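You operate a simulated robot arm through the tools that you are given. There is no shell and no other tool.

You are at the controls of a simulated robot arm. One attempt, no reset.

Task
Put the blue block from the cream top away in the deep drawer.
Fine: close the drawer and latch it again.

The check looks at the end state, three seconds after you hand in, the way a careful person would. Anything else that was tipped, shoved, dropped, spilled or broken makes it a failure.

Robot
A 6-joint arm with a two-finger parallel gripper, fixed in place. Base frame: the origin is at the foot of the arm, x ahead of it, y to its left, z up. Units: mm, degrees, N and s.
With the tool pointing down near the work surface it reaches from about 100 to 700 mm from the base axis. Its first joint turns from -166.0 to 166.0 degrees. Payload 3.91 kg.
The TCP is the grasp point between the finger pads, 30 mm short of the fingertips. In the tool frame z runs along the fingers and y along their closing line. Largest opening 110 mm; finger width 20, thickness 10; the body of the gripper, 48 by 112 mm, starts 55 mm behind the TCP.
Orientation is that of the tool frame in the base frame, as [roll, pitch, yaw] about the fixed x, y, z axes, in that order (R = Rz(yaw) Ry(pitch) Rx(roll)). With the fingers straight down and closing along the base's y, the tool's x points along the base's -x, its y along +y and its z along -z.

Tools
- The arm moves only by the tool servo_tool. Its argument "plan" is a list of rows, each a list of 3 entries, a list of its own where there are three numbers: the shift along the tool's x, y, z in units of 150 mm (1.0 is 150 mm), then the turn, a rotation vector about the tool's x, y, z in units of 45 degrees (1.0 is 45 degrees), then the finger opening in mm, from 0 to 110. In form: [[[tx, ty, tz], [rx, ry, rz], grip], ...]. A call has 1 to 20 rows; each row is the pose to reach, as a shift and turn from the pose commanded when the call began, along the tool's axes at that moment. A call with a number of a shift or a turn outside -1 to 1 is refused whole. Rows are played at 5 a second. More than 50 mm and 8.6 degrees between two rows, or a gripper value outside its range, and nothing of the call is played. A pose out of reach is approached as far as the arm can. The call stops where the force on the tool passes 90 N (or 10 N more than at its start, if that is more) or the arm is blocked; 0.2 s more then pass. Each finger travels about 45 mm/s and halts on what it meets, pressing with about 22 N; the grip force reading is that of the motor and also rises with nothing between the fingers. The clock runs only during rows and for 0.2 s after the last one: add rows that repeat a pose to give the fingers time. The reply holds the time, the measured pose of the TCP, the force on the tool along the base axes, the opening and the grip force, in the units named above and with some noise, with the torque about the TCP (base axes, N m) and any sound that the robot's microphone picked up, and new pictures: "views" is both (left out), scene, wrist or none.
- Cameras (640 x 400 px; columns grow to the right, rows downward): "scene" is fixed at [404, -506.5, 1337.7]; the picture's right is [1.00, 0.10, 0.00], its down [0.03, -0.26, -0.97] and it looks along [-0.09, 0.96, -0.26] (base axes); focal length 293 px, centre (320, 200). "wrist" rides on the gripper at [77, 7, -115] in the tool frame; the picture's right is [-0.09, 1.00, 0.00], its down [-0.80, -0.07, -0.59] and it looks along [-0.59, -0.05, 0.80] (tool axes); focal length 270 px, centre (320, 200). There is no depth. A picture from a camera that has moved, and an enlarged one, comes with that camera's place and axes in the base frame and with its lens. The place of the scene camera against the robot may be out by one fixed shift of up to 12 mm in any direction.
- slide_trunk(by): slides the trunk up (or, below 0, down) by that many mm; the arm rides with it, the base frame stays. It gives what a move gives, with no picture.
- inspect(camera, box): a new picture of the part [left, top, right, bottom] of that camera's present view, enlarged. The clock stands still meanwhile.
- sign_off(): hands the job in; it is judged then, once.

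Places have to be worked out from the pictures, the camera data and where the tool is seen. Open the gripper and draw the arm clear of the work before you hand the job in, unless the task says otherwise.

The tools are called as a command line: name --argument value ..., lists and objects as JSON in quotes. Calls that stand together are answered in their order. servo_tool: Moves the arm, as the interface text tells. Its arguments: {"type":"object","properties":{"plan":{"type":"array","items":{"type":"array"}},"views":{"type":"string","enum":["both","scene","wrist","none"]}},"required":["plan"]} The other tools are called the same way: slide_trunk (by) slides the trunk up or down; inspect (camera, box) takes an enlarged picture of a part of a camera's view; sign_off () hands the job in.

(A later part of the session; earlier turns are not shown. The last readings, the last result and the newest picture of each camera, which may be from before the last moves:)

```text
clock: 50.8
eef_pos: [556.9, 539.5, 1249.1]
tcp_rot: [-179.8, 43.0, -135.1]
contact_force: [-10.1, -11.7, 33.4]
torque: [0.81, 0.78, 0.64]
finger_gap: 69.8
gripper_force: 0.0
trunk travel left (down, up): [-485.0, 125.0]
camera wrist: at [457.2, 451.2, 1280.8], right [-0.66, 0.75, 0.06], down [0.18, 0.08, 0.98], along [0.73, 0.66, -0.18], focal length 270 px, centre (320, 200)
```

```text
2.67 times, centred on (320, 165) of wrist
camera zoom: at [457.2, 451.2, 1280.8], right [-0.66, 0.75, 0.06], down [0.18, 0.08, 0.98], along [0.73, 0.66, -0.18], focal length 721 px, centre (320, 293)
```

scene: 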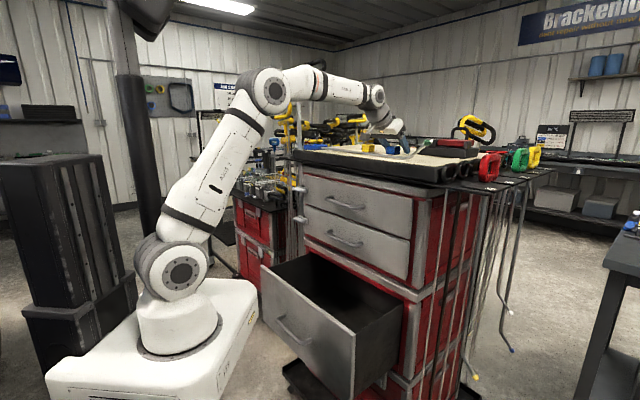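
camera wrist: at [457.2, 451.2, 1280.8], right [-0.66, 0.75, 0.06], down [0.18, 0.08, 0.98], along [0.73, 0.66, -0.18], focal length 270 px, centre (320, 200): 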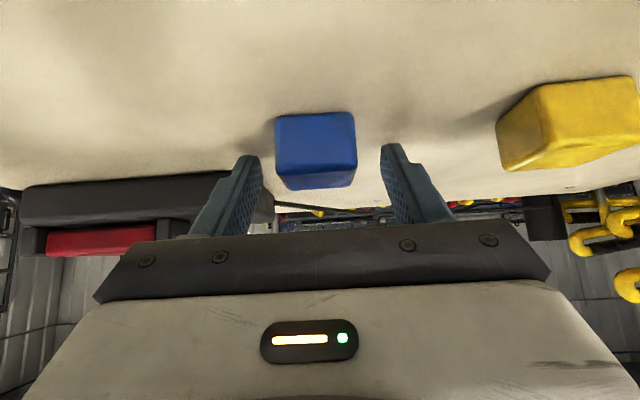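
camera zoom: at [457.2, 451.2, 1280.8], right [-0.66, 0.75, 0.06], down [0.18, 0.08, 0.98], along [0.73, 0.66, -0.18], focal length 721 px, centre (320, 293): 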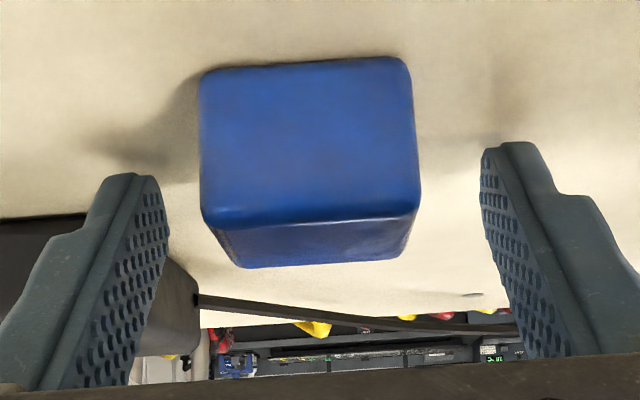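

I touched the mat (33 N up at TCP z≈1249), so the mat is really at z≈1220, and all my views then agree on the block's front at n≈755, centre n≈772, t≈10, 35×35×25 mm. I'll lift off 12 mm and back up 24 mm so the fingers flank the block's middle.

servo_tool --plan '[[[-0.054, 0, -0.059], [0, 0, 0], 70], [[0.0, 0.006, -0.11], [0, 0, 0], 70], [[0.065, 0.013, -0.167], [0, 0, 0], 70], [[0.065, 0.013, -0.167], [0, 0, 0], 70]]' --views "both"

inspect --camera "scene" --box '[360, 100, 430, 165]'

inspect --camera "wrist" --box '[200, 90, 440, 240]'

```text
clock: 51.8
eef_pos: [543.6, 528.9, 1251.2]
tcp_rot: [-179.7, 42.0, -135.0]
contact_force: [-0.8, 0.2, 0.6]
torque: [0.02, 0.0, -0.01]
finger_gap: 69.7
gripper_force: 0.0
trunk travel left (down, up): [-485.0, 125.0]
camera wrist: at [443.9, 440.0, 1285.1], right [-0.66, 0.75, 0.06], down [0.19, 0.09, 0.98], along [0.73, 0.65, -0.2], focal length 270 px, centre (320, 200)
```

scene: 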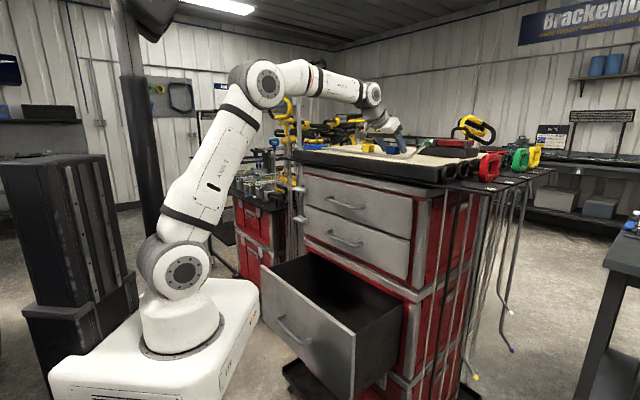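
wrist: 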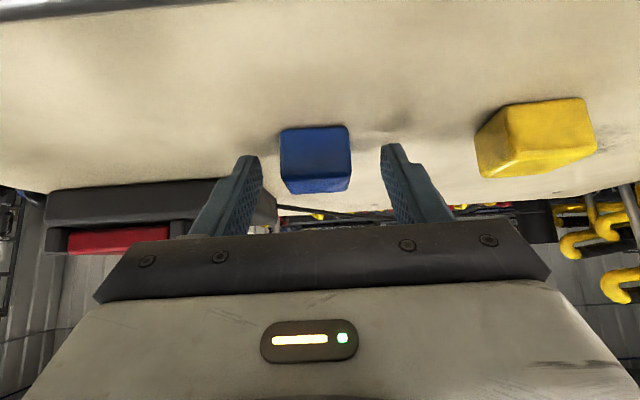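

```text
6.15 times, centred on (395, 132) of scene
camera zoom: at [404.0, -506.5, 1337.7], right [1.0, 0.1, 0.0], down [0.03, -0.26, -0.97], along [-0.09, 0.96, -0.26], focal length 1802 px, centre (-142, 615)
```

zoom: 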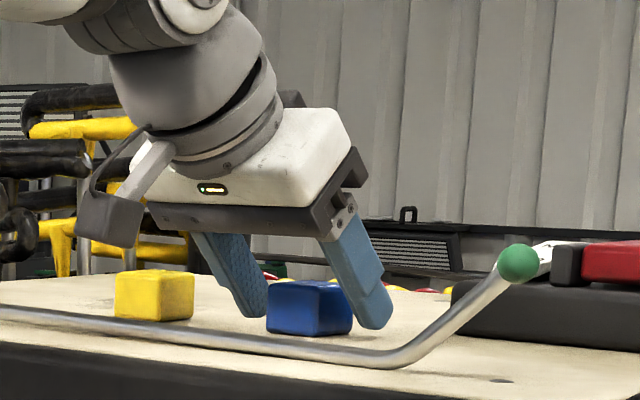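

```text
2.67 times, centred on (320, 165) of wrist
camera zoom: at [443.9, 440.0, 1285.1], right [-0.66, 0.75, 0.06], down [0.19, 0.09, 0.98], along [0.73, 0.65, -0.2], focal length 721 px, centre (320, 293)
```

zoom: 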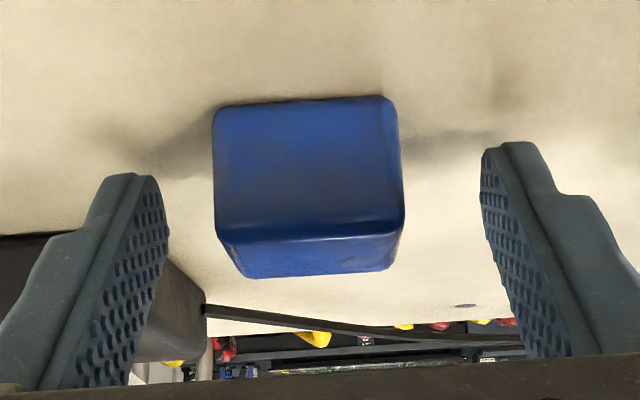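

No contact now, and the fingers flank the block's middle at 2 mm above the mat. I'll close on it.

servo_tool --plan '[[[0, 0, 0], [0, 0, 0], 50], [[0, 0, 0], [0, 0, 0], 35], [[0, 0, 0], [0, 0, 0], 20], [[0, 0, 0], [0, 0, 0], 0], [[0, 0, 0], [0, 0, 0], 0], [[0, 0, 0], [0, 0, 0], 0]]' --views "both"

inspect --camera "scene" --box '[360, 100, 430, 165]'

```text
clock: 53.2
eef_pos: [544.8, 529.6, 1252.1]
tcp_rot: [-179.9, 42.1, -135.0]
contact_force: [-0.1, -0.6, 0.4]
torque: [-0.02, 0.01, -0.01]
finger_gap: 35.4
gripper_force: 21.9
trunk travel left (down, up): [-485.0, 125.0]
camera wrist: at [444.0, 440.2, 1286.0], right [-0.66, 0.75, 0.06], down [0.19, 0.09, 0.98], along [0.73, 0.65, -0.2], focal length 270 px, centre (320, 200)
```

scene: 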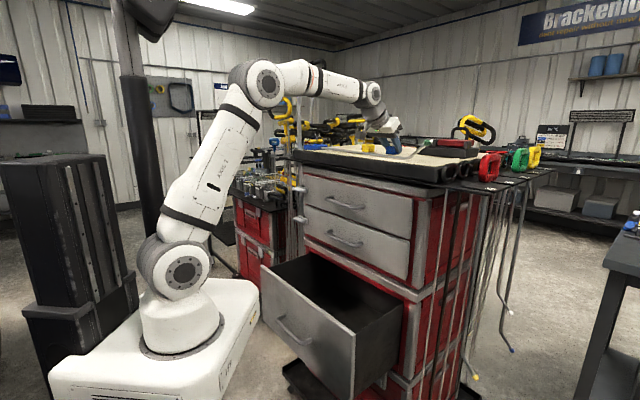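
wrist: 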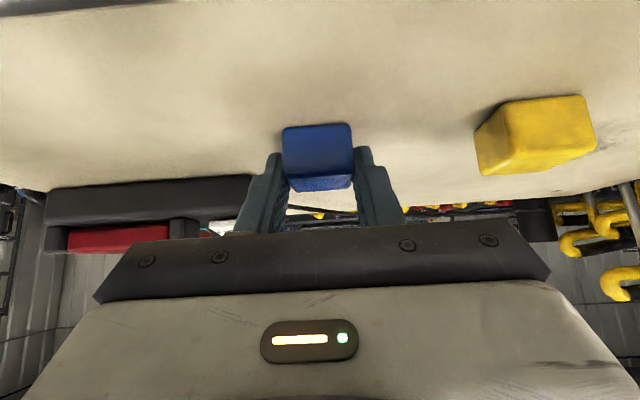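

```text
6.15 times, centred on (395, 132) of scene
camera zoom: at [404.0, -506.5, 1337.7], right [1.0, 0.1, 0.0], down [0.03, -0.26, -0.97], along [-0.09, 0.96, -0.26], focal length 1802 px, centre (-142, 615)
```

zoom: 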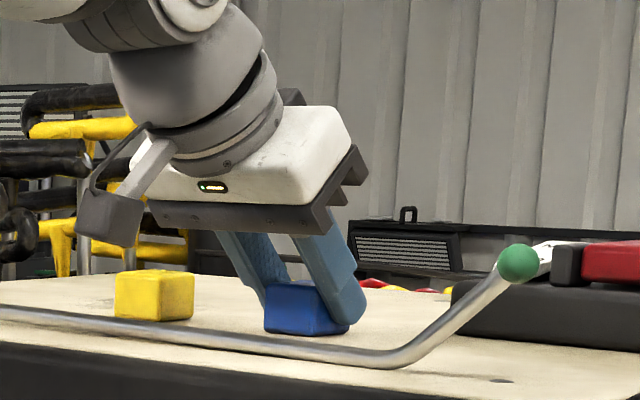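

The block is held (gap 35.4 mm). I'll lift straight up 80 mm slowly and verify.

servo_tool --plan '[[[0, 0, 0], [0, 0, 0], 0], [[-0.045, 0, -0.049], [0, 0, 0], 0], [[-0.12, 0, -0.132], [0, 0, 0], 0], [[-0.21, 0, -0.23], [0, 0, 0], 0], [[-0.3, 0, -0.33], [0, 0, 0], 0], [[-0.358, 0, -0.395], [0, 0, 0], 0], [[-0.358, 0, -0.395], [0, 0, 0], 0]]' --views "both"

```text
clock: 54.8
eef_pos: [544.4, 527.8, 1331.0]
tcp_rot: [-179.8, 42.0, -135.0]
contact_force: [0.2, 0.3, 0.2]
torque: [-0.01, -0.01, 0.03]
finger_gap: 35.4
gripper_force: 21.1
trunk travel left (down, up): [-485.0, 125.0]
camera wrist: at [443.9, 439.4, 1365.0], right [-0.66, 0.75, 0.06], down [0.19, 0.09, 0.98], along [0.73, 0.65, -0.2], focal length 270 px, centre (320, 200)
```

scene: 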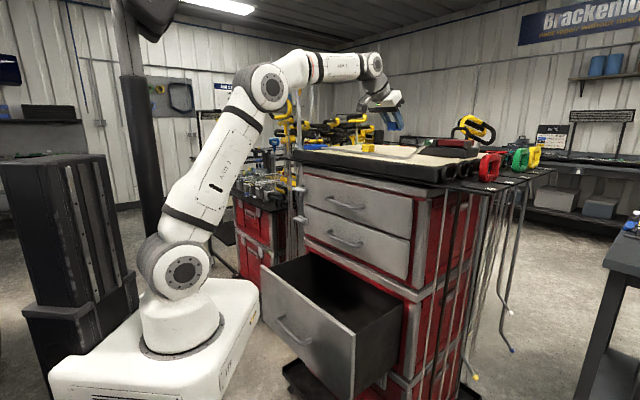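
wrist: 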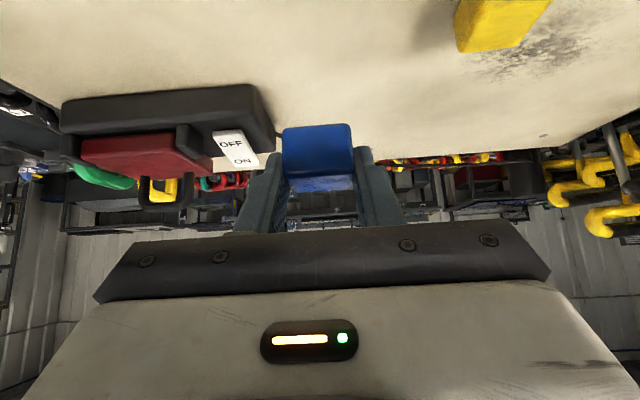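

The block is up and nothing else moved. I'll retract toward the robot over the front edge while turning the tool toward vertical.

servo_tool --plan '[[[0.1, 0, -0.137], [0, 0.07, 0], 0], [[0.2, 0, -0.273], [0, 0.15, 0], 0], [[0.303, 0, -0.41], [0, 0.22, 0], 0], [[0.405, 0, -0.547], [0, 0.3, 0], 0], [[0.506, 0, -0.683], [0, 0.37, 0], 0], [[0.607, 0, -0.82], [0, 0.444, 0], 0], [[0.607, 0, -0.82], [0, 0.444, 0], 0]]' --views "none"

```text
clock: 56.4
eef_pos: [436.9, 422.5, 1360.2]
tcp_rot: [-179.9, 22.1, -135.1]
contact_force: [-0.1, -0.3, -0.2]
torque: [0.0, 0.04, 0.01]
finger_gap: 35.3
gripper_force: 22.4
trunk travel left (down, up): [-485.0, 125.0]
```

Continuing inward to n≈458 and bringing the tool vertical, shifting toward the drawer's middle.

servo_tool --plan '[[[0.155, 0.055, -0.063], [0, 0.082, 0], 0], [[0.31, 0.11, -0.125], [0, 0.164, 0], 0], [[0.464, 0.167, -0.188], [0, 0.246, 0], 0], [[0.618, 0.222, -0.251], [0, 0.327, 0], 0], [[0.773, 0.278, -0.313], [0, 0.409, 0], 0], [[0.927, 0.333, -0.376], [0, 0.491, 0], 0], [[0.927, 0.333, -0.376], [0, 0.491, 0], 0]]' --views "both"

```text
clock: 58.0
eef_pos: [297.7, 352.5, 1361.2]
tcp_rot: [-179.9, 0.0, -135.1]
contact_force: [0.5, -0.2, -0.5]
torque: [0.0, -0.02, 0.02]
finger_gap: 35.6
gripper_force: 21.7
trunk travel left (down, up): [-485.0, 125.0]
camera wrist: at [236.4, 303.7, 1476.4], right [-0.64, 0.77, 0.0], down [0.62, 0.52, 0.59], along [0.46, 0.38, -0.8], focal length 270 px, centre (320, 200)
```

scene: 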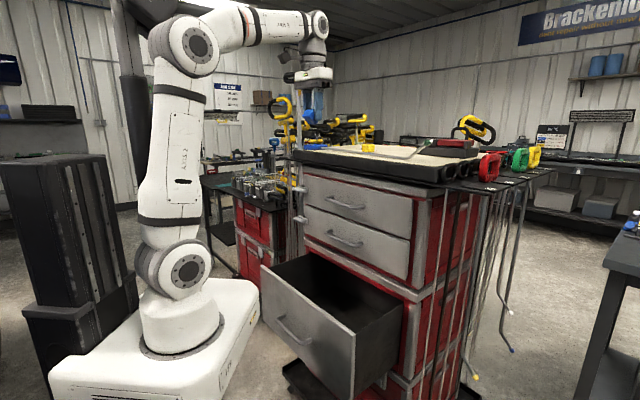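
wrist: 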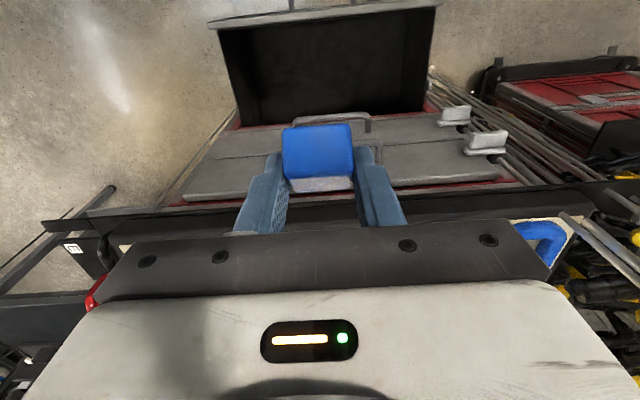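

The block hangs at n≈460, clear of the cabinet front, with the open drawer below. I'll lower the trunk 350 mm.

slide_trunk --by -350

```text
clock: 61.5
eef_pos: [297.0, 352.5, 1012.0]
tcp_rot: [-180.0, 0.2, -135.1]
contact_force: [-0.8, 0.5, -0.5]
torque: [-0.01, 0.01, 0.01]
finger_gap: 35.2
gripper_force: 21.2
trunk travel left (down, up): [-135.0, 475.0]
```

Now I'll descend 130 mm with the tool vertical and look into the drawer.

servo_tool --plan '[[[-0.033, 0, 0.217], [0, 0, 0], 0], [[-0.067, 0, 0.433], [0, 0, 0], 0], [[-0.1, 0, 0.65], [0, 0, 0], 0], [[-0.133, 0, 0.867], [0, 0, 0], 0], [[-0.133, 0, 0.867], [0, 0, 0], 0]]' --views "both"

inspect --camera "scene" --box '[240, 200, 440, 400]'

```text
clock: 62.7
eef_pos: [312.6, 367.1, 881.0]
tcp_rot: [-179.9, 0.0, -135.1]
contact_force: [1.0, -0.5, -1.2]
torque: [-0.01, 0.0, 0.02]
finger_gap: 35.6
gripper_force: 22.3
trunk travel left (down, up): [-135.0, 475.0]
camera wrist: at [252.0, 318.3, 996.0], right [-0.64, 0.77, 0.0], down [0.62, 0.52, 0.6], along [0.46, 0.38, -0.8], focal length 270 px, centre (320, 200)
```

scene: 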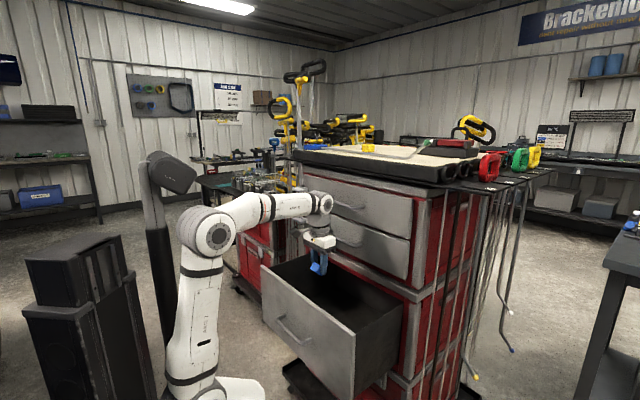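
wrist: 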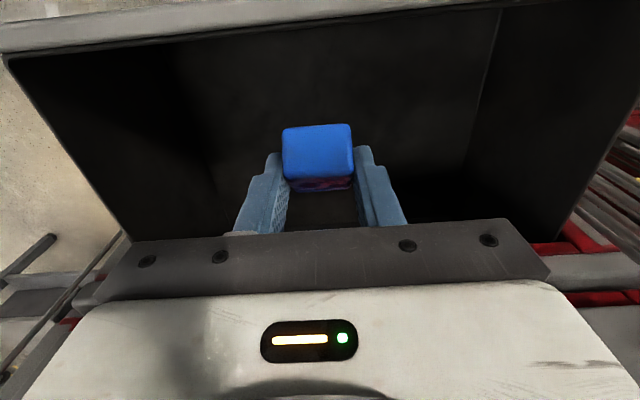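

```text
2.00 times, centred on (340, 300) of scene
camera zoom: at [404.0, -506.5, 1337.7], right [1.0, 0.1, 0.0], down [0.03, -0.26, -0.97], along [-0.09, 0.96, -0.26], focal length 586 px, centre (280, 0)
```

zoom: 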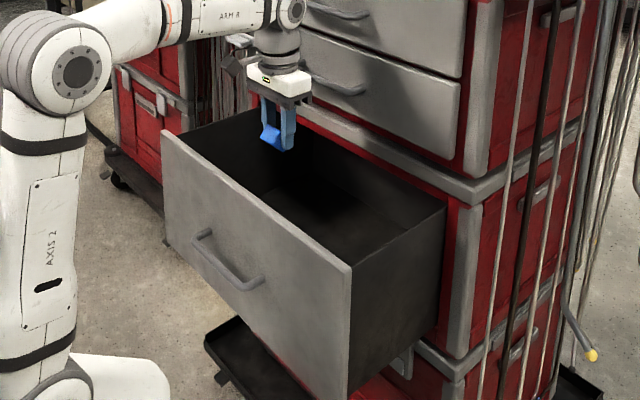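

The drawer is empty and the tool hangs over it. To keep the wrist away from the upper handles (t −129…25), I'll shift right to t≈105 before descending.

servo_tool --plan '[[[0, -0.24, 0], [0, 0, 0], 0], [[0, -0.48, 0], [0, 0, 0], 0], [[0, -0.72, 0], [0, 0, 0], 0], [[0, -0.953, 0], [0, 0, 0], 0], [[0, -0.953, 0], [0, 0, 0], 0]]' --views "both"

inspect --camera "scene" --box '[240, 160, 440, 300]'

```text
clock: 63.9
eef_pos: [414.0, 265.0, 882.5]
tcp_rot: [-179.9, 0.1, -135.0]
contact_force: [0.3, 0.1, -0.3]
torque: [0.0, 0.01, -0.03]
finger_gap: 35.2
gripper_force: 22.1
trunk travel left (down, up): [-135.0, 475.0]
camera wrist: at [352.9, 216.4, 997.2], right [-0.64, 0.77, 0.0], down [0.62, 0.52, 0.6], along [0.46, 0.38, -0.8], focal length 270 px, centre (320, 200)
```

scene: 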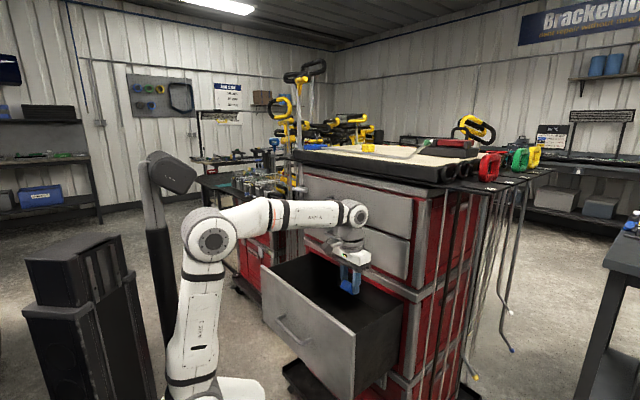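
wrist: 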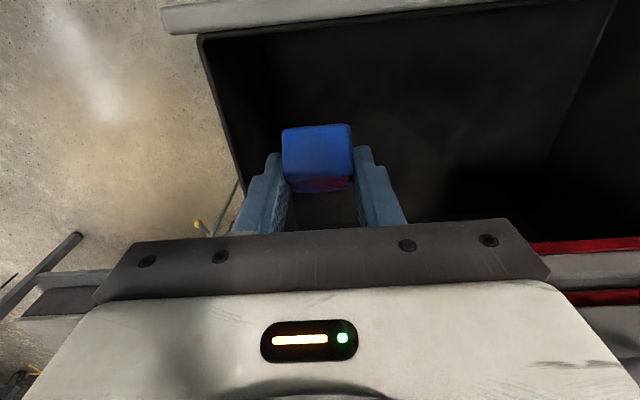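

```text
2.86 times, centred on (340, 230) of scene
camera zoom: at [404.0, -506.5, 1337.7], right [1.0, 0.1, 0.0], down [0.03, -0.26, -0.97], along [-0.09, 0.96, -0.26], focal length 837 px, centre (263, 114)
```

zoom: 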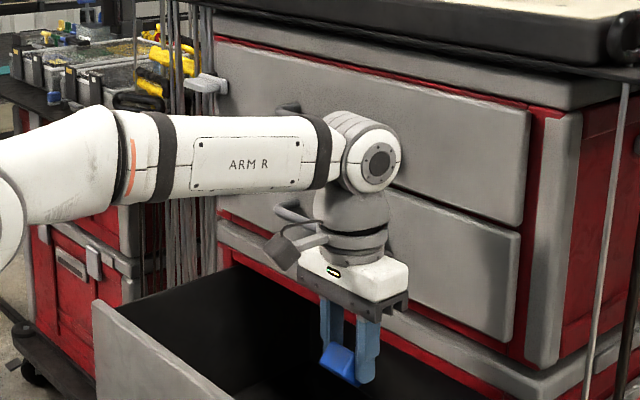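

The right drawer wall is at t≈175, so t≈98 leaves room on both sides. I'll descend to z≈735.

servo_tool --plan '[[[-0.008, 0.012, 0.2], [0, 0, 0], 0], [[-0.016, 0.024, 0.4], [0, 0, 0], 0], [[-0.024, 0.036, 0.6], [0, 0, 0], 0], [[-0.033, 0.047, 0.8], [0, 0, 0], 0], [[-0.033, 0.047, 0.98], [0, 0, 0], 0], [[-0.033, 0.047, 0.98], [0, 0, 0], 0]]' --views "both"

inspect --camera "scene" --box '[240, 180, 440, 320]'

```text
clock: 65.3
eef_pos: [411.9, 272.8, 732.7]
tcp_rot: [-179.9, 0.1, -135.1]
contact_force: [0.7, -1.0, -1.5]
torque: [-0.03, 0.02, -0.01]
finger_gap: 35.4
gripper_force: 22.6
trunk travel left (down, up): [-135.0, 475.0]
camera wrist: at [350.5, 223.5, 849.0], right [-0.64, 0.77, 0.0], down [0.62, 0.52, 0.6], along [0.46, 0.38, -0.8], focal length 270 px, centre (320, 200)
```

scene: 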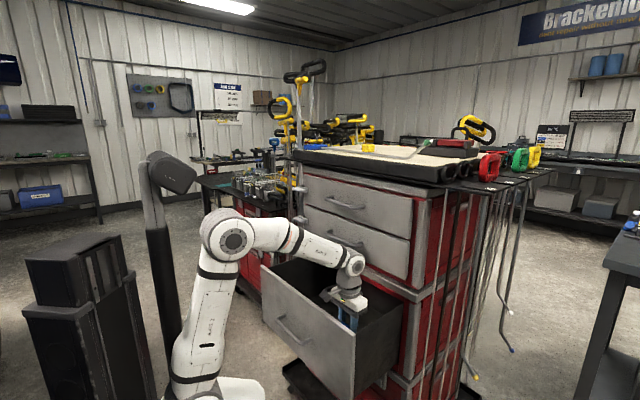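
wrist: 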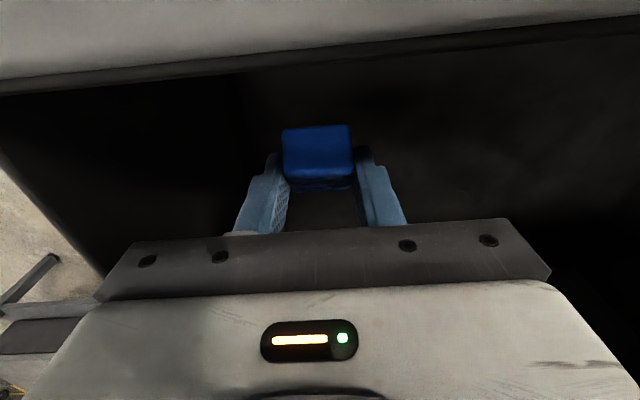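

```text
2.86 times, centred on (340, 250) of scene
camera zoom: at [404.0, -506.5, 1337.7], right [1.0, 0.1, 0.0], down [0.03, -0.26, -0.97], along [-0.09, 0.96, -0.26], focal length 837 px, centre (263, 57)
```

zoom: 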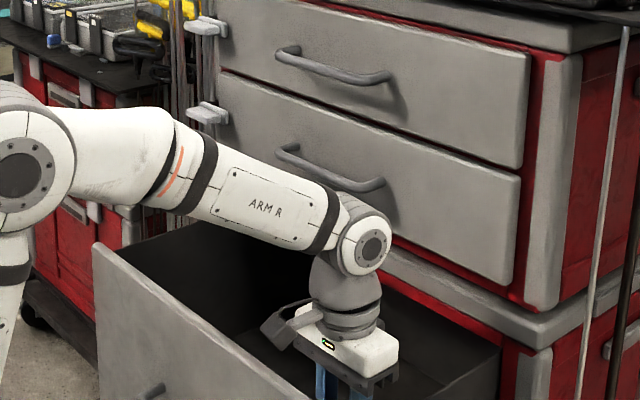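

Now I'll move 42 mm deeper (toward the cabinet) so the camera clears the drawer's front panel, then descend further.

servo_tool --plan '[[[-0.14, 0, 0], [0, 0, 0], 0], [[-0.28, 0, 0], [0, 0, 0], 0], [[-0.28, 0, 0.15], [0, 0, 0], 0], [[-0.28, 0, 0.3], [0, 0, 0], 0], [[-0.28, 0, 0.3], [0, 0, 0], 0]]' --views "both"

inspect --camera "scene" --box '[240, 180, 440, 320]'

inspect --camera "wrist" --box '[160, 0, 480, 200]'

```text
clock: 66.5
eef_pos: [441.9, 302.4, 690.8]
tcp_rot: [-179.9, 0.1, -135.1]
contact_force: [0.0, -0.6, -0.7]
torque: [-0.02, 0.0, -0.01]
finger_gap: 35.2
gripper_force: 22.3
trunk travel left (down, up): [-135.0, 475.0]
camera wrist: at [381.1, 254.2, 803.8], right [-0.64, 0.77, 0.0], down [0.62, 0.52, 0.6], along [0.46, 0.38, -0.8], focal length 270 px, centre (320, 200)
```

scene: 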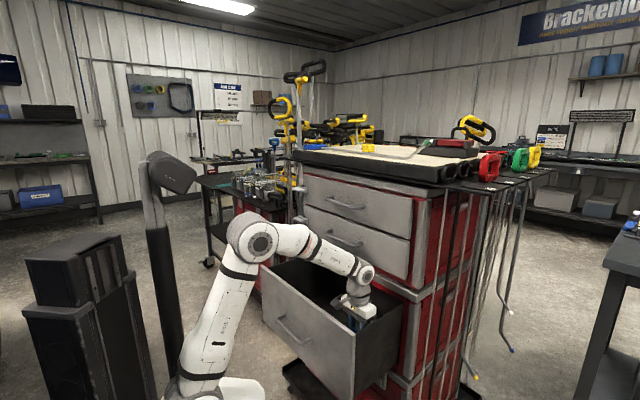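
wrist: 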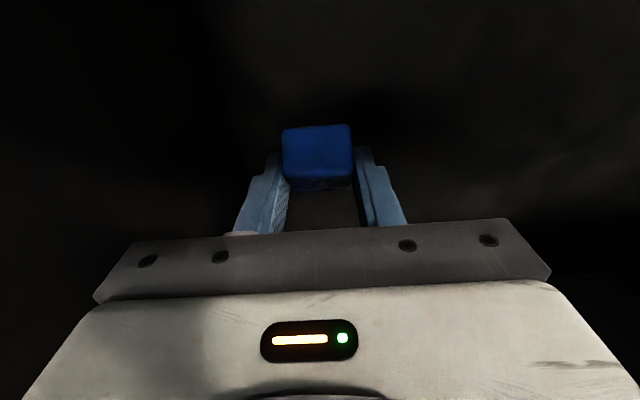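

```text
2.86 times, centred on (340, 250) of scene
camera zoom: at [404.0, -506.5, 1337.7], right [1.0, 0.1, 0.0], down [0.03, -0.26, -0.97], along [-0.09, 0.96, -0.26], focal length 837 px, centre (263, 57)
```

zoom: 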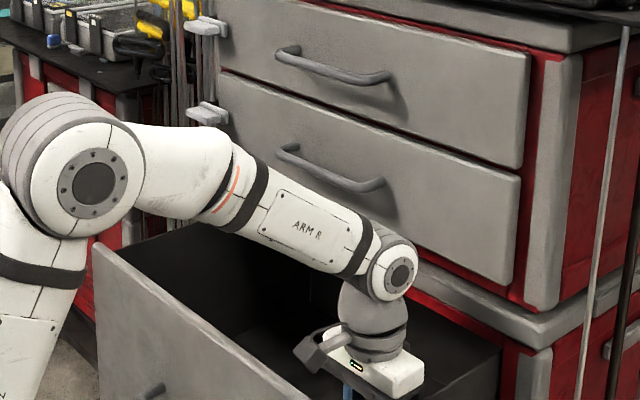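

```text
2.00 times, centred on (320, 100) of wrist
camera zoom: at [381.1, 254.2, 803.8], right [-0.64, 0.77, 0.0], down [0.62, 0.52, 0.6], along [0.46, 0.38, -0.8], focal length 541 px, centre (320, 400)
```

zoom: 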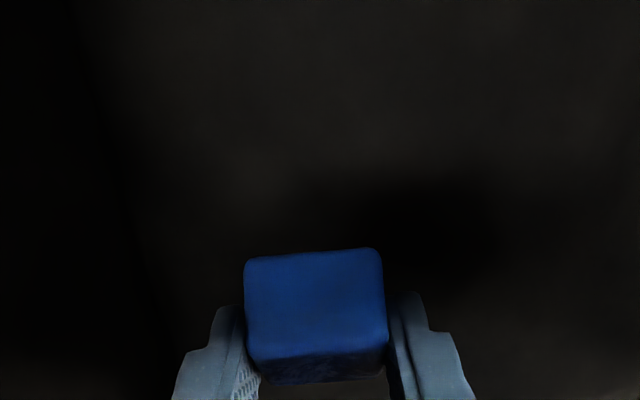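

No contact, and the wrist is clear of the upper handles. I'll go down 45 mm and read the force.

servo_tool --plan '[[[0, 0, 0.1], [0, 0, 0], 0], [[0, 0, 0.2], [0, 0, 0], 0], [[0, 0, 0.3], [0, 0, 0], 0], [[0, 0, 0.3], [0, 0, 0], 0]]' --views "scene"

inspect --camera "scene" --box '[280, 240, 440, 360]'

```text
clock: 67.5
eef_pos: [439.6, 304.2, 642.9]
tcp_rot: [-179.9, 0.1, -135.1]
contact_force: [-0.4, 0.1, -0.5]
torque: [-0.03, 0.04, -0.05]
finger_gap: 35.4
gripper_force: 22.3
trunk travel left (down, up): [-135.0, 475.0]
```

scene: 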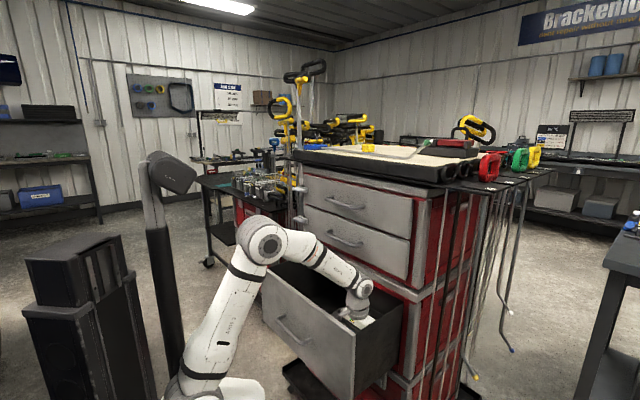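

```text
3.33 times, centred on (360, 300) of scene
camera zoom: at [404.0, -506.5, 1337.7], right [1.0, 0.1, 0.0], down [0.03, -0.26, -0.97], along [-0.09, 0.96, -0.26], focal length 976 px, centre (187, -133)
```

zoom: 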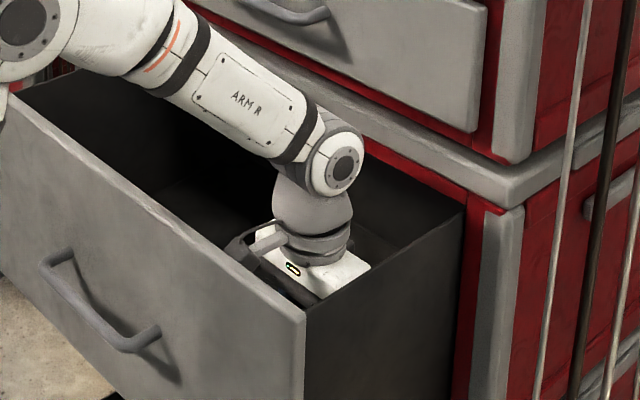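

Still no contact and good clearances. I'll go down another 20 mm in small steps.

servo_tool --plan '[[[0, 0, 0.05], [0, 0, 0], 0], [[0, 0, 0.1], [0, 0, 0], 0], [[0, 0, 0.133], [0, 0, 0], 0], [[0, 0, 0.133], [0, 0, 0], 0]]' --views "none"

```text
clock: 68.5
eef_pos: [440.8, 302.7, 623.8]
tcp_rot: [-180.0, 0.0, -135.1]
contact_force: [0.3, 0.9, 0.4]
torque: [0.01, -0.02, 0.03]
finger_gap: 35.2
gripper_force: 21.2
trunk travel left (down, up): [-135.0, 475.0]
```

No contact yet at z≈624. I'll step 12 mm more and read again.

servo_tool --plan '[[[0, 0, 0.04], [0, 0, 0], 0], [[0, 0, 0.08], [0, 0, 0], 0], [[0, 0, 0.08], [0, 0, 0], 0]]' --views "none"

```text
clock: 69.3
eef_pos: [441.9, 302.9, 611.6]
tcp_rot: [-179.9, -0.1, -135.1]
contact_force: [-0.7, 0.0, -0.5]
torque: [-0.01, 0.0, 0.01]
finger_gap: 35.3
gripper_force: 21.9
trunk travel left (down, up): [-135.0, 475.0]
```

Still free at z≈612. Another 8 mm.

servo_tool --plan '[[[0, 0, 0.027], [0, 0, 0], 0], [[0, 0, 0.053], [0, 0, 0], 0], [[0, 0, 0.053], [0, 0, 0], 0]]' --views "both"

inspect --camera "scene" --box '[280, 240, 440, 360]'

inspect --camera "wrist" --box '[160, 20, 480, 220]'

```text
clock: 70.1
eef_pos: [442.1, 302.1, 605.3]
tcp_rot: [-179.8, 0.2, -135.2]
contact_force: [-0.5, -0.3, 9.3]
torque: [0.02, 0.1, 0.02]
finger_gap: 35.1
gripper_force: 22.1
trunk travel left (down, up): [-135.0, 475.0]
camera wrist: at [381.3, 253.6, 719.6], right [-0.64, 0.77, 0.0], down [0.61, 0.51, 0.6], along [0.46, 0.38, -0.8], focal length 270 px, centre (320, 200)
```

scene: 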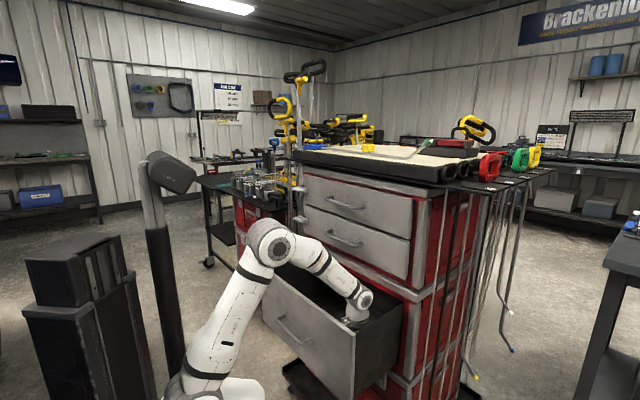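
wrist: 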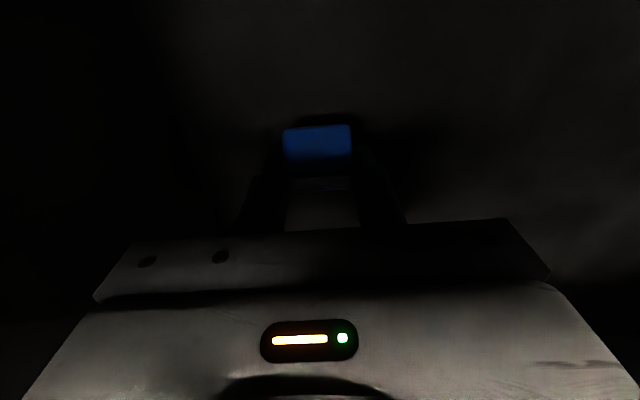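

```text
3.33 times, centred on (360, 300) of scene
camera zoom: at [404.0, -506.5, 1337.7], right [1.0, 0.1, 0.0], down [0.03, -0.26, -0.97], along [-0.09, 0.96, -0.26], focal length 976 px, centre (187, -133)
```

zoom: 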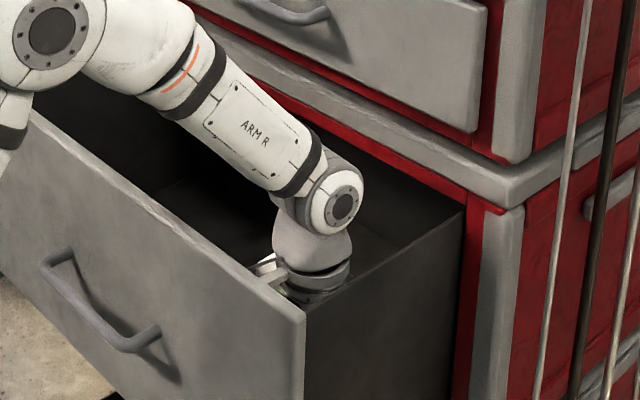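

```text
2.00 times, centred on (320, 120) of wrist
camera zoom: at [381.3, 253.6, 719.6], right [-0.64, 0.77, 0.0], down [0.61, 0.51, 0.6], along [0.46, 0.38, -0.8], focal length 541 px, centre (320, 360)
```

zoom: 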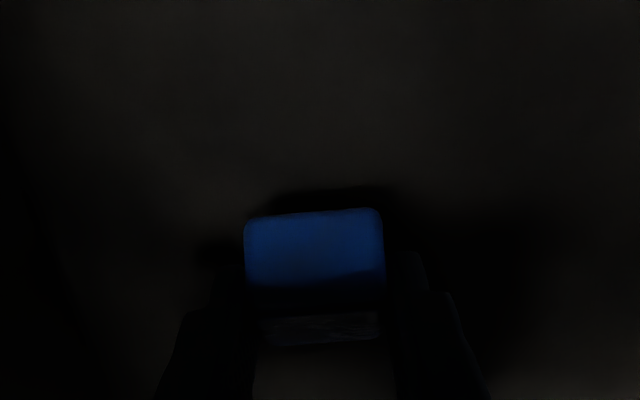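

The block just touched the drawer floor (9 N at z≈605). I'll open the fingers gently and then rise straight up.

servo_tool --plan '[[[0, 0, 0], [0, 0, 0], 42], [[0, 0, 0], [0, 0, 0], 50], [[0, 0, 0], [0, 0, 0], 60], [[0, 0, 0], [0, 0, 0], 60], [[0, 0, -0.1], [0, 0, 0], 60], [[0, 0, -0.25], [0, 0, 0], 60], [[0, 0, -0.4], [0, 0, 0], 60], [[0, 0, -0.55], [0, 0, 0], 60], [[0, 0, -0.55], [0, 0, 0], 60]]' --views "both"

inspect --camera "wrist" --box '[160, 0, 480, 220]'

```text
clock: 72.1
eef_pos: [440.0, 301.9, 687.4]
tcp_rot: [-180.0, 0.0, -135.1]
contact_force: [-0.5, 0.7, 0.4]
torque: [0.01, 0.01, 0.01]
finger_gap: 60.0
gripper_force: 0.0
trunk travel left (down, up): [-135.0, 475.0]
camera wrist: at [380.3, 253.3, 802.2], right [-0.64, 0.77, 0.0], down [0.62, 0.52, 0.6], along [0.46, 0.38, -0.8], focal length 270 px, centre (320, 200)
```

scene: 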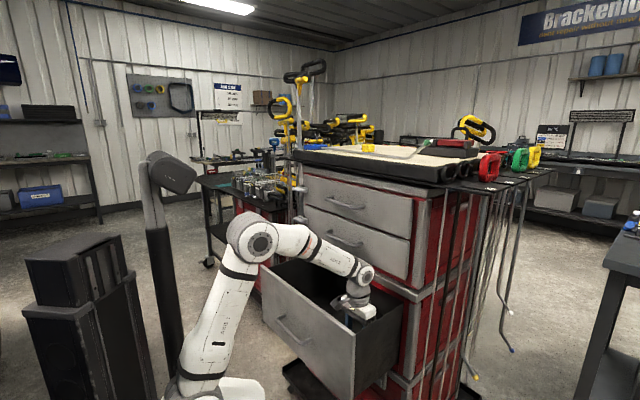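
wrist: 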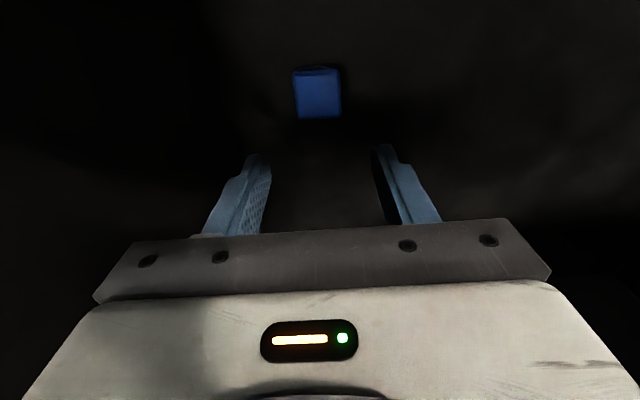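

```text
1.82 times, centred on (320, 110) of wrist
camera zoom: at [380.3, 253.3, 802.2], right [-0.64, 0.77, 0.0], down [0.62, 0.52, 0.6], along [0.46, 0.38, -0.8], focal length 491 px, centre (320, 364)
```

zoom: 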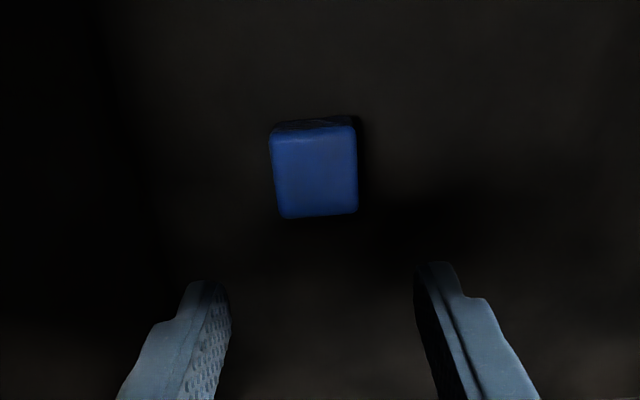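

The block lies flat on the drawer floor. I'll retrace my way out: up, back from the cabinet face, then up above the drawer.

servo_tool --plan '[[[0, 0, -0.15], [0, 0, 0], 60], [[0, 0, -0.3], [0, 0, 0], 60], [[0.14, 0, -0.31], [0, 0, 0], 60], [[0.28, 0, -0.33], [0, 0, 0], 50], [[0.28, 0, -0.55], [0, 0, 0], 30], [[0.28, 0, -0.77], [0, 0, 0], 10], [[0.28, 0, -1.0], [0, 0, 0], 0], [[0.28, 0, -1.0], [0, 0, 0], 0]]' --views "both"

```text
clock: 73.9
eef_pos: [411.7, 273.0, 837.9]
tcp_rot: [-179.9, 0.0, -135.1]
contact_force: [-0.1, -0.8, -0.2]
torque: [0.0, 0.02, -0.02]
finger_gap: 0.0
gripper_force: 22.1
trunk travel left (down, up): [-135.0, 475.0]
camera wrist: at [350.1, 224.3, 952.6], right [-0.64, 0.77, 0.0], down [0.62, 0.52, 0.6], along [0.46, 0.38, -0.8], focal length 270 px, centre (320, 200)
```

scene: 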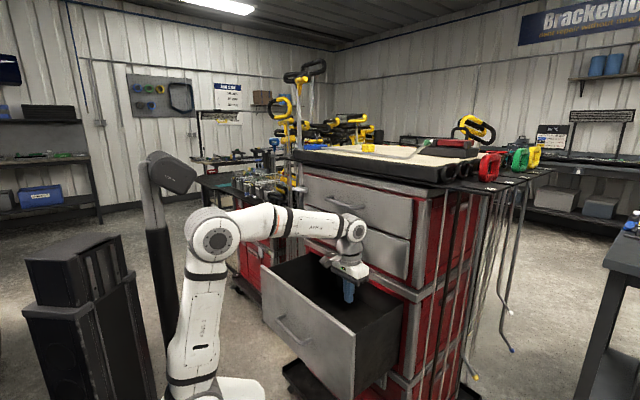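
wrist: 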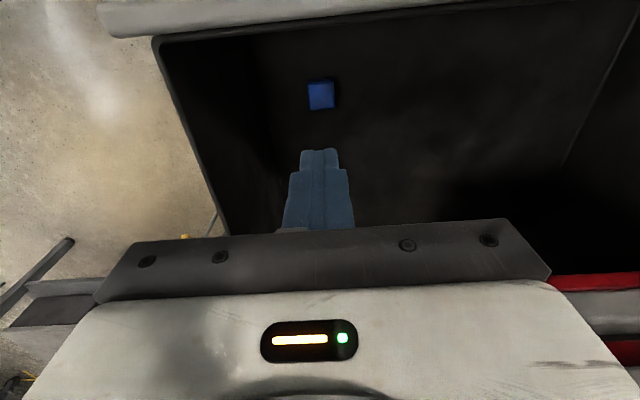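

The block is confirmed inside. I'll lift over the front panel and come around to the robot's side of it.

servo_tool --plan '[[[0, 0, -0.2], [0, 0, 0], 0], [[0, 0, -0.4], [0, 0, 0], 0], [[0.24, 0.2, -0.4], [0, 0, 0], 0], [[0.48, 0.4, -0.4], [0, 0, 0], 0], [[0.72, 0.6, -0.4], [0, 0, 0], 0], [[0.96, 0.8, -0.4], [0, 0, 0], 0], [[0.96, 0.8, -0.4], [0, 0, 0], 0]]' --views "none"

```text
clock: 75.5
eef_pos: [223.9, 256.3, 895.2]
tcp_rot: [-179.9, 0.1, -135.1]
contact_force: [0.4, 0.6, -0.5]
torque: [0.0, 0.03, 0.03]
finger_gap: 0.1
gripper_force: 21.5
trunk travel left (down, up): [-135.0, 475.0]
```

Now tilting the tool 45° outward so the closed fingertips will lead.

servo_tool --plan '[[[0, 0.03, 0], [0, -0.166, 0], 0], [[0, 0.06, 0], [0, -0.333, 0], 0], [[0, 0.09, 0], [0, -0.5, 0], 0], [[0, 0.12, 0], [0, -0.666, 0], 0], [[0, 0.15, 0], [0, -0.833, 0], 0], [[0, 0.187, 0], [0, -1.0, 0], 0], [[0, 0.187, 0], [0, -1.0, 0], 0]]' --views "both"

```text
clock: 77.1
eef_pos: [203.7, 276.6, 896.6]
tcp_rot: [-179.8, 45.0, -135.0]
contact_force: [-0.1, -0.1, 0.4]
torque: [-0.03, -0.02, -0.01]
finger_gap: 0.0
gripper_force: 22.5
trunk travel left (down, up): [-135.0, 475.0]
camera wrist: at [101.8, 186.9, 923.6], right [-0.66, 0.75, 0.06], down [0.15, 0.05, 0.99], along [0.74, 0.66, -0.15], focal length 270 px, centre (320, 200)
```

scene: 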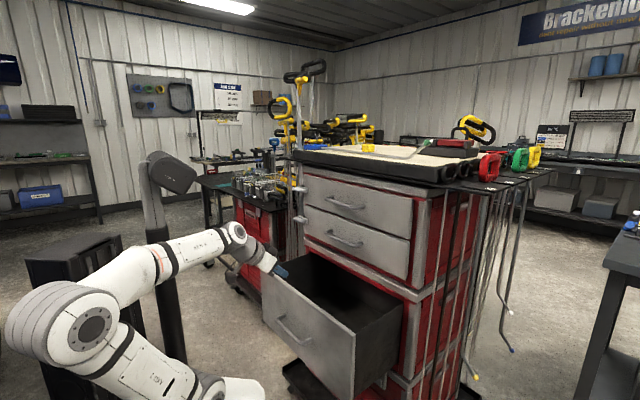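
wrist: 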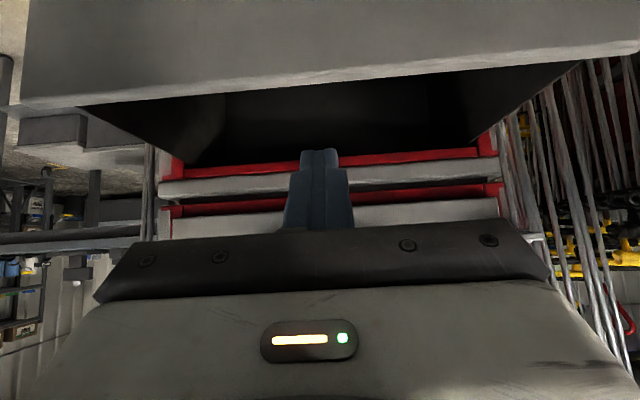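

The tool is in front of the panel. I'll lower to z≈791 so the fingertips face the top part of the panel, just short of touching it.

servo_tool --plan '[[[0.1, 0, 0.15], [0, 0, 0], 0], [[0.2, 0, 0.3], [0, 0, 0], 0], [[0.3, 0, 0.45], [0, 0, 0], 0], [[0.4, 0, 0.589], [0, 0, 0], 0], [[0.4, 0, 0.589], [0, 0, 0], 0]]' --views "both"

inspect --camera "scene" --box '[200, 220, 400, 360]'

```text
clock: 78.3
eef_pos: [219.7, 291.5, 791.8]
tcp_rot: [-179.7, 45.1, -135.0]
contact_force: [0.8, 0.0, 0.2]
torque: [0.01, 0.0, -0.01]
finger_gap: 0.1
gripper_force: 22.2
trunk travel left (down, up): [-135.0, 475.0]
camera wrist: at [117.1, 200.9, 819.5], right [-0.66, 0.75, 0.06], down [0.15, 0.05, 0.99], along [0.74, 0.66, -0.15], focal length 270 px, centre (320, 200)
```

scene: 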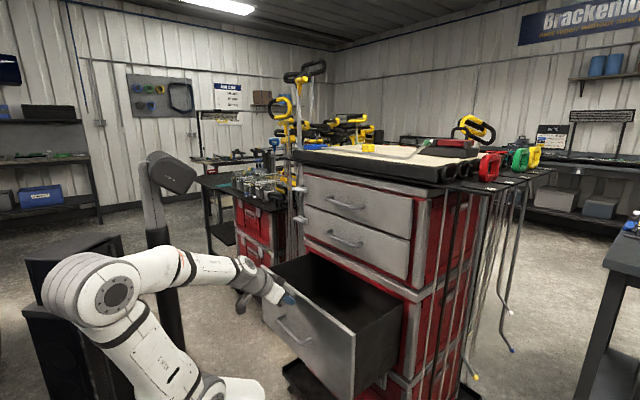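
wrist: 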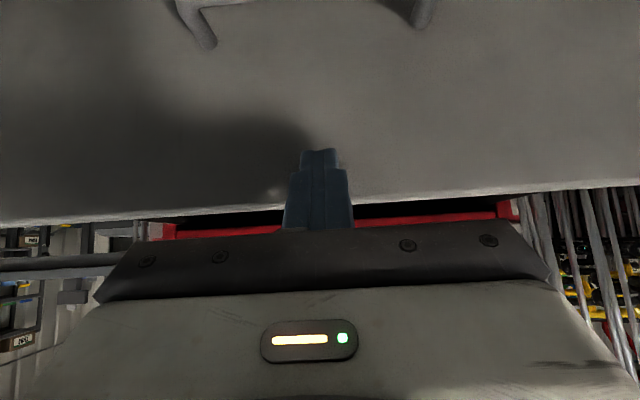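

```text
2.86 times, centred on (300, 290) of scene
camera zoom: at [404.0, -506.5, 1337.7], right [1.0, 0.1, 0.0], down [0.03, -0.26, -0.97], along [-0.09, 0.96, -0.26], focal length 837 px, centre (377, -57)
```

zoom: 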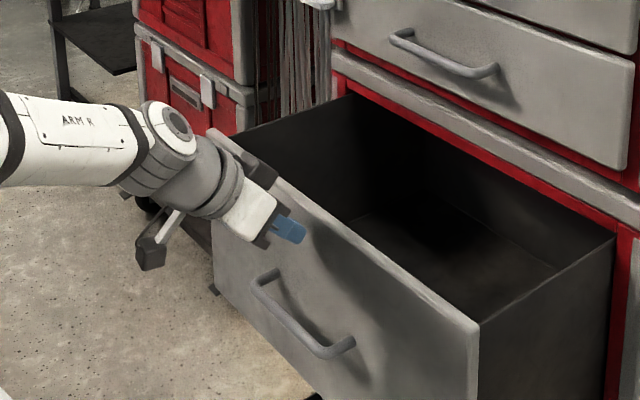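

Fingertips are just in front of the panel, above the handle. I'll push 100 mm straight in.

servo_tool --plan '[[[-0.047, 0, 0.047], [0, 0, 0], 0], [[-0.094, 0, 0.094], [0, 0, 0], 0], [[-0.165, 0, 0.165], [0, 0, 0], 0], [[-0.236, 0, 0.236], [0, 0, 0], 0], [[-0.307, 0, 0.307], [0, 0, 0], 0], [[-0.378, 0, 0.378], [0, 0, 0], 0], [[-0.448, 0, 0.448], [0, 0, 0], 0], [[-0.471, 0, 0.471], [0, 0, 0], 0]]' --views "scene"

inspect --camera "scene" --box '[240, 200, 440, 340]'

```text
clock: 80.1
eef_pos: [289.4, 362.8, 793.0]
tcp_rot: [-179.8, 45.0, -135.1]
contact_force: [-1.9, -0.9, 0.0]
torque: [0.03, 0.01, 0.0]
finger_gap: 0.0
gripper_force: 22.8
trunk travel left (down, up): [-135.0, 475.0]
```

scene: 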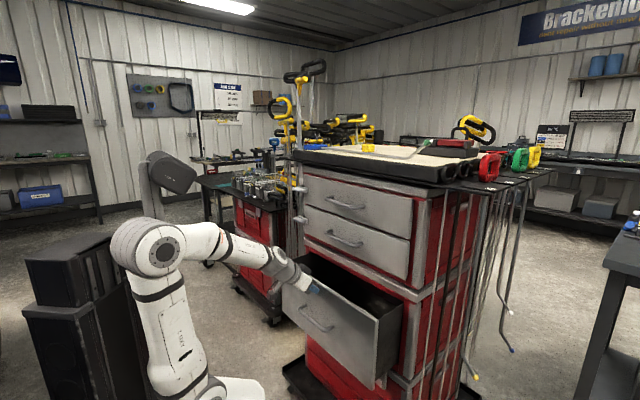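

```text
2.86 times, centred on (340, 270) of scene
camera zoom: at [404.0, -506.5, 1337.7], right [1.0, 0.1, 0.0], down [0.03, -0.26, -0.97], along [-0.09, 0.96, -0.26], focal length 837 px, centre (263, 0)
```

zoom: 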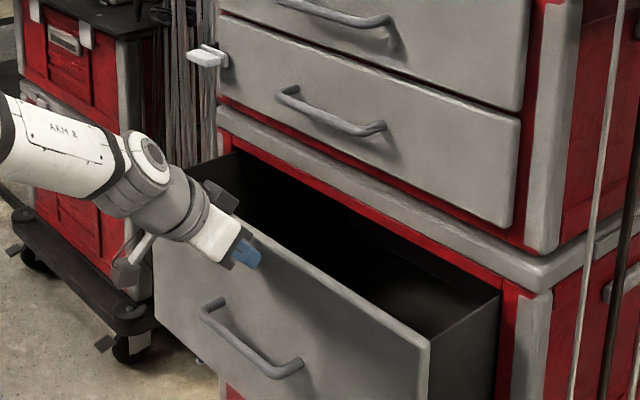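

The drawer is moving in smoothly. I'll push another 95 mm.

servo_tool --plan '[[[-0.071, 0, 0.071], [0, 0, 0], 0], [[-0.142, 0, 0.142], [0, 0, 0], 0], [[-0.213, 0, 0.213], [0, 0, 0], 0], [[-0.284, 0, 0.284], [0, 0, 0], 0], [[-0.355, 0, 0.355], [0, 0, 0], 0], [[-0.42, 0, 0.42], [0, 0, 0], 0], [[-0.448, 0, 0.448], [0, 0, 0], 0], [[-0.448, 0, 0.448], [0, 0, 0], 0]]' --views "scene"

inspect --camera "scene" --box '[270, 200, 470, 340]'

```text
clock: 81.9
eef_pos: [357.7, 428.0, 790.3]
tcp_rot: [-179.7, 45.1, -134.9]
contact_force: [-0.2, 0.0, -0.2]
torque: [-0.03, 0.02, 0.04]
finger_gap: 0.0
gripper_force: 22.2
trunk travel left (down, up): [-135.0, 475.0]
```

scene: 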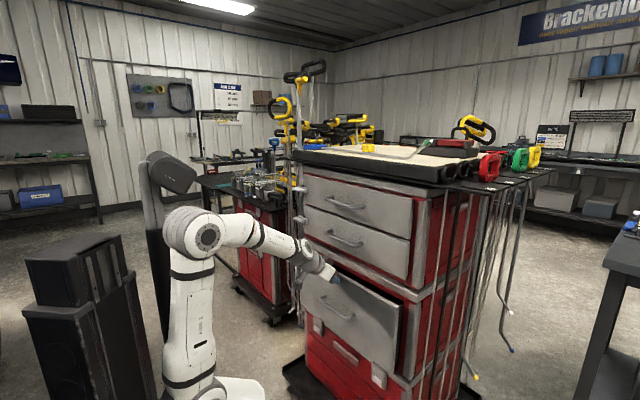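

```text
2.86 times, centred on (370, 270) of scene
camera zoom: at [404.0, -506.5, 1337.7], right [1.0, 0.1, 0.0], down [0.03, -0.26, -0.97], along [-0.09, 0.96, -0.26], focal length 837 px, centre (177, 0)
```

zoom: 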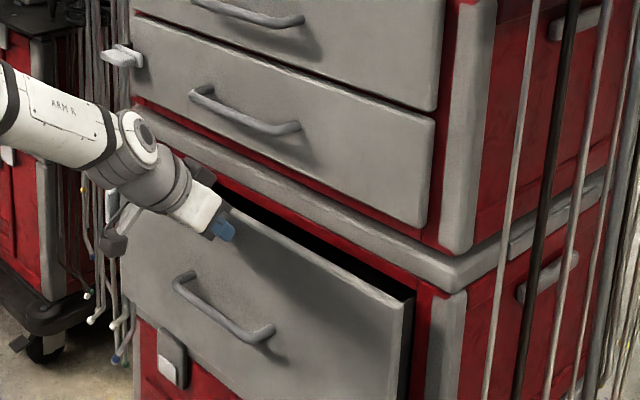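

About 33 mm left. I'll push 24 mm more, slower.

servo_tool --plan '[[[-0.038, 0, 0.038], [0, 0, 0], 0], [[-0.075, 0, 0.075], [0, 0, 0], 0], [[-0.113, 0, 0.113], [0, 0, 0], 0], [[-0.113, 0, 0.113], [0, 0, 0], 0]]' --views "none"

```text
clock: 82.9
eef_pos: [373.7, 446.1, 791.1]
tcp_rot: [-179.8, 45.1, -135.0]
contact_force: [-0.2, 0.6, 0.1]
torque: [-0.02, 0.02, -0.03]
finger_gap: 0.0
gripper_force: 21.9
trunk travel left (down, up): [-135.0, 475.0]
```

No resistance yet at n≈580. I'll push 8 mm further in small steps.

servo_tool --plan '[[[-0.019, 0, 0.019], [0, 0, 0], 0], [[-0.038, 0, 0.038], [0, 0, 0], 0], [[-0.038, 0, 0.038], [0, 0, 0], 0]]' --views "scene"

inspect --camera "scene" --box '[270, 220, 450, 340]'

```text
clock: 83.7
eef_pos: [377.3, 449.5, 790.9]
tcp_rot: [-179.7, 45.1, -134.9]
contact_force: [-22.4, -17.8, 2.0]
torque: [-0.07, 0.45, 0.11]
finger_gap: 0.0
gripper_force: 22.1
trunk travel left (down, up): [-135.0, 475.0]
```

scene: 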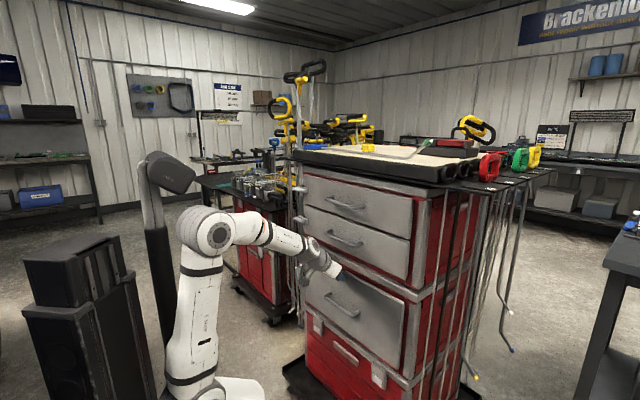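

```text
3.33 times, centred on (360, 280) of scene
camera zoom: at [404.0, -506.5, 1337.7], right [1.0, 0.1, 0.0], down [0.03, -0.26, -0.97], along [-0.09, 0.96, -0.26], focal length 976 px, centre (187, -67)
```

zoom: 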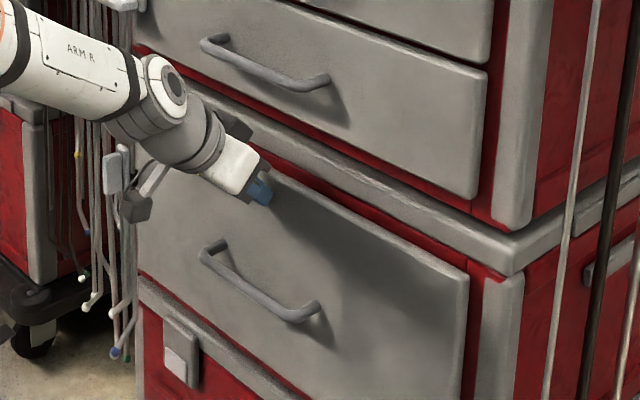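

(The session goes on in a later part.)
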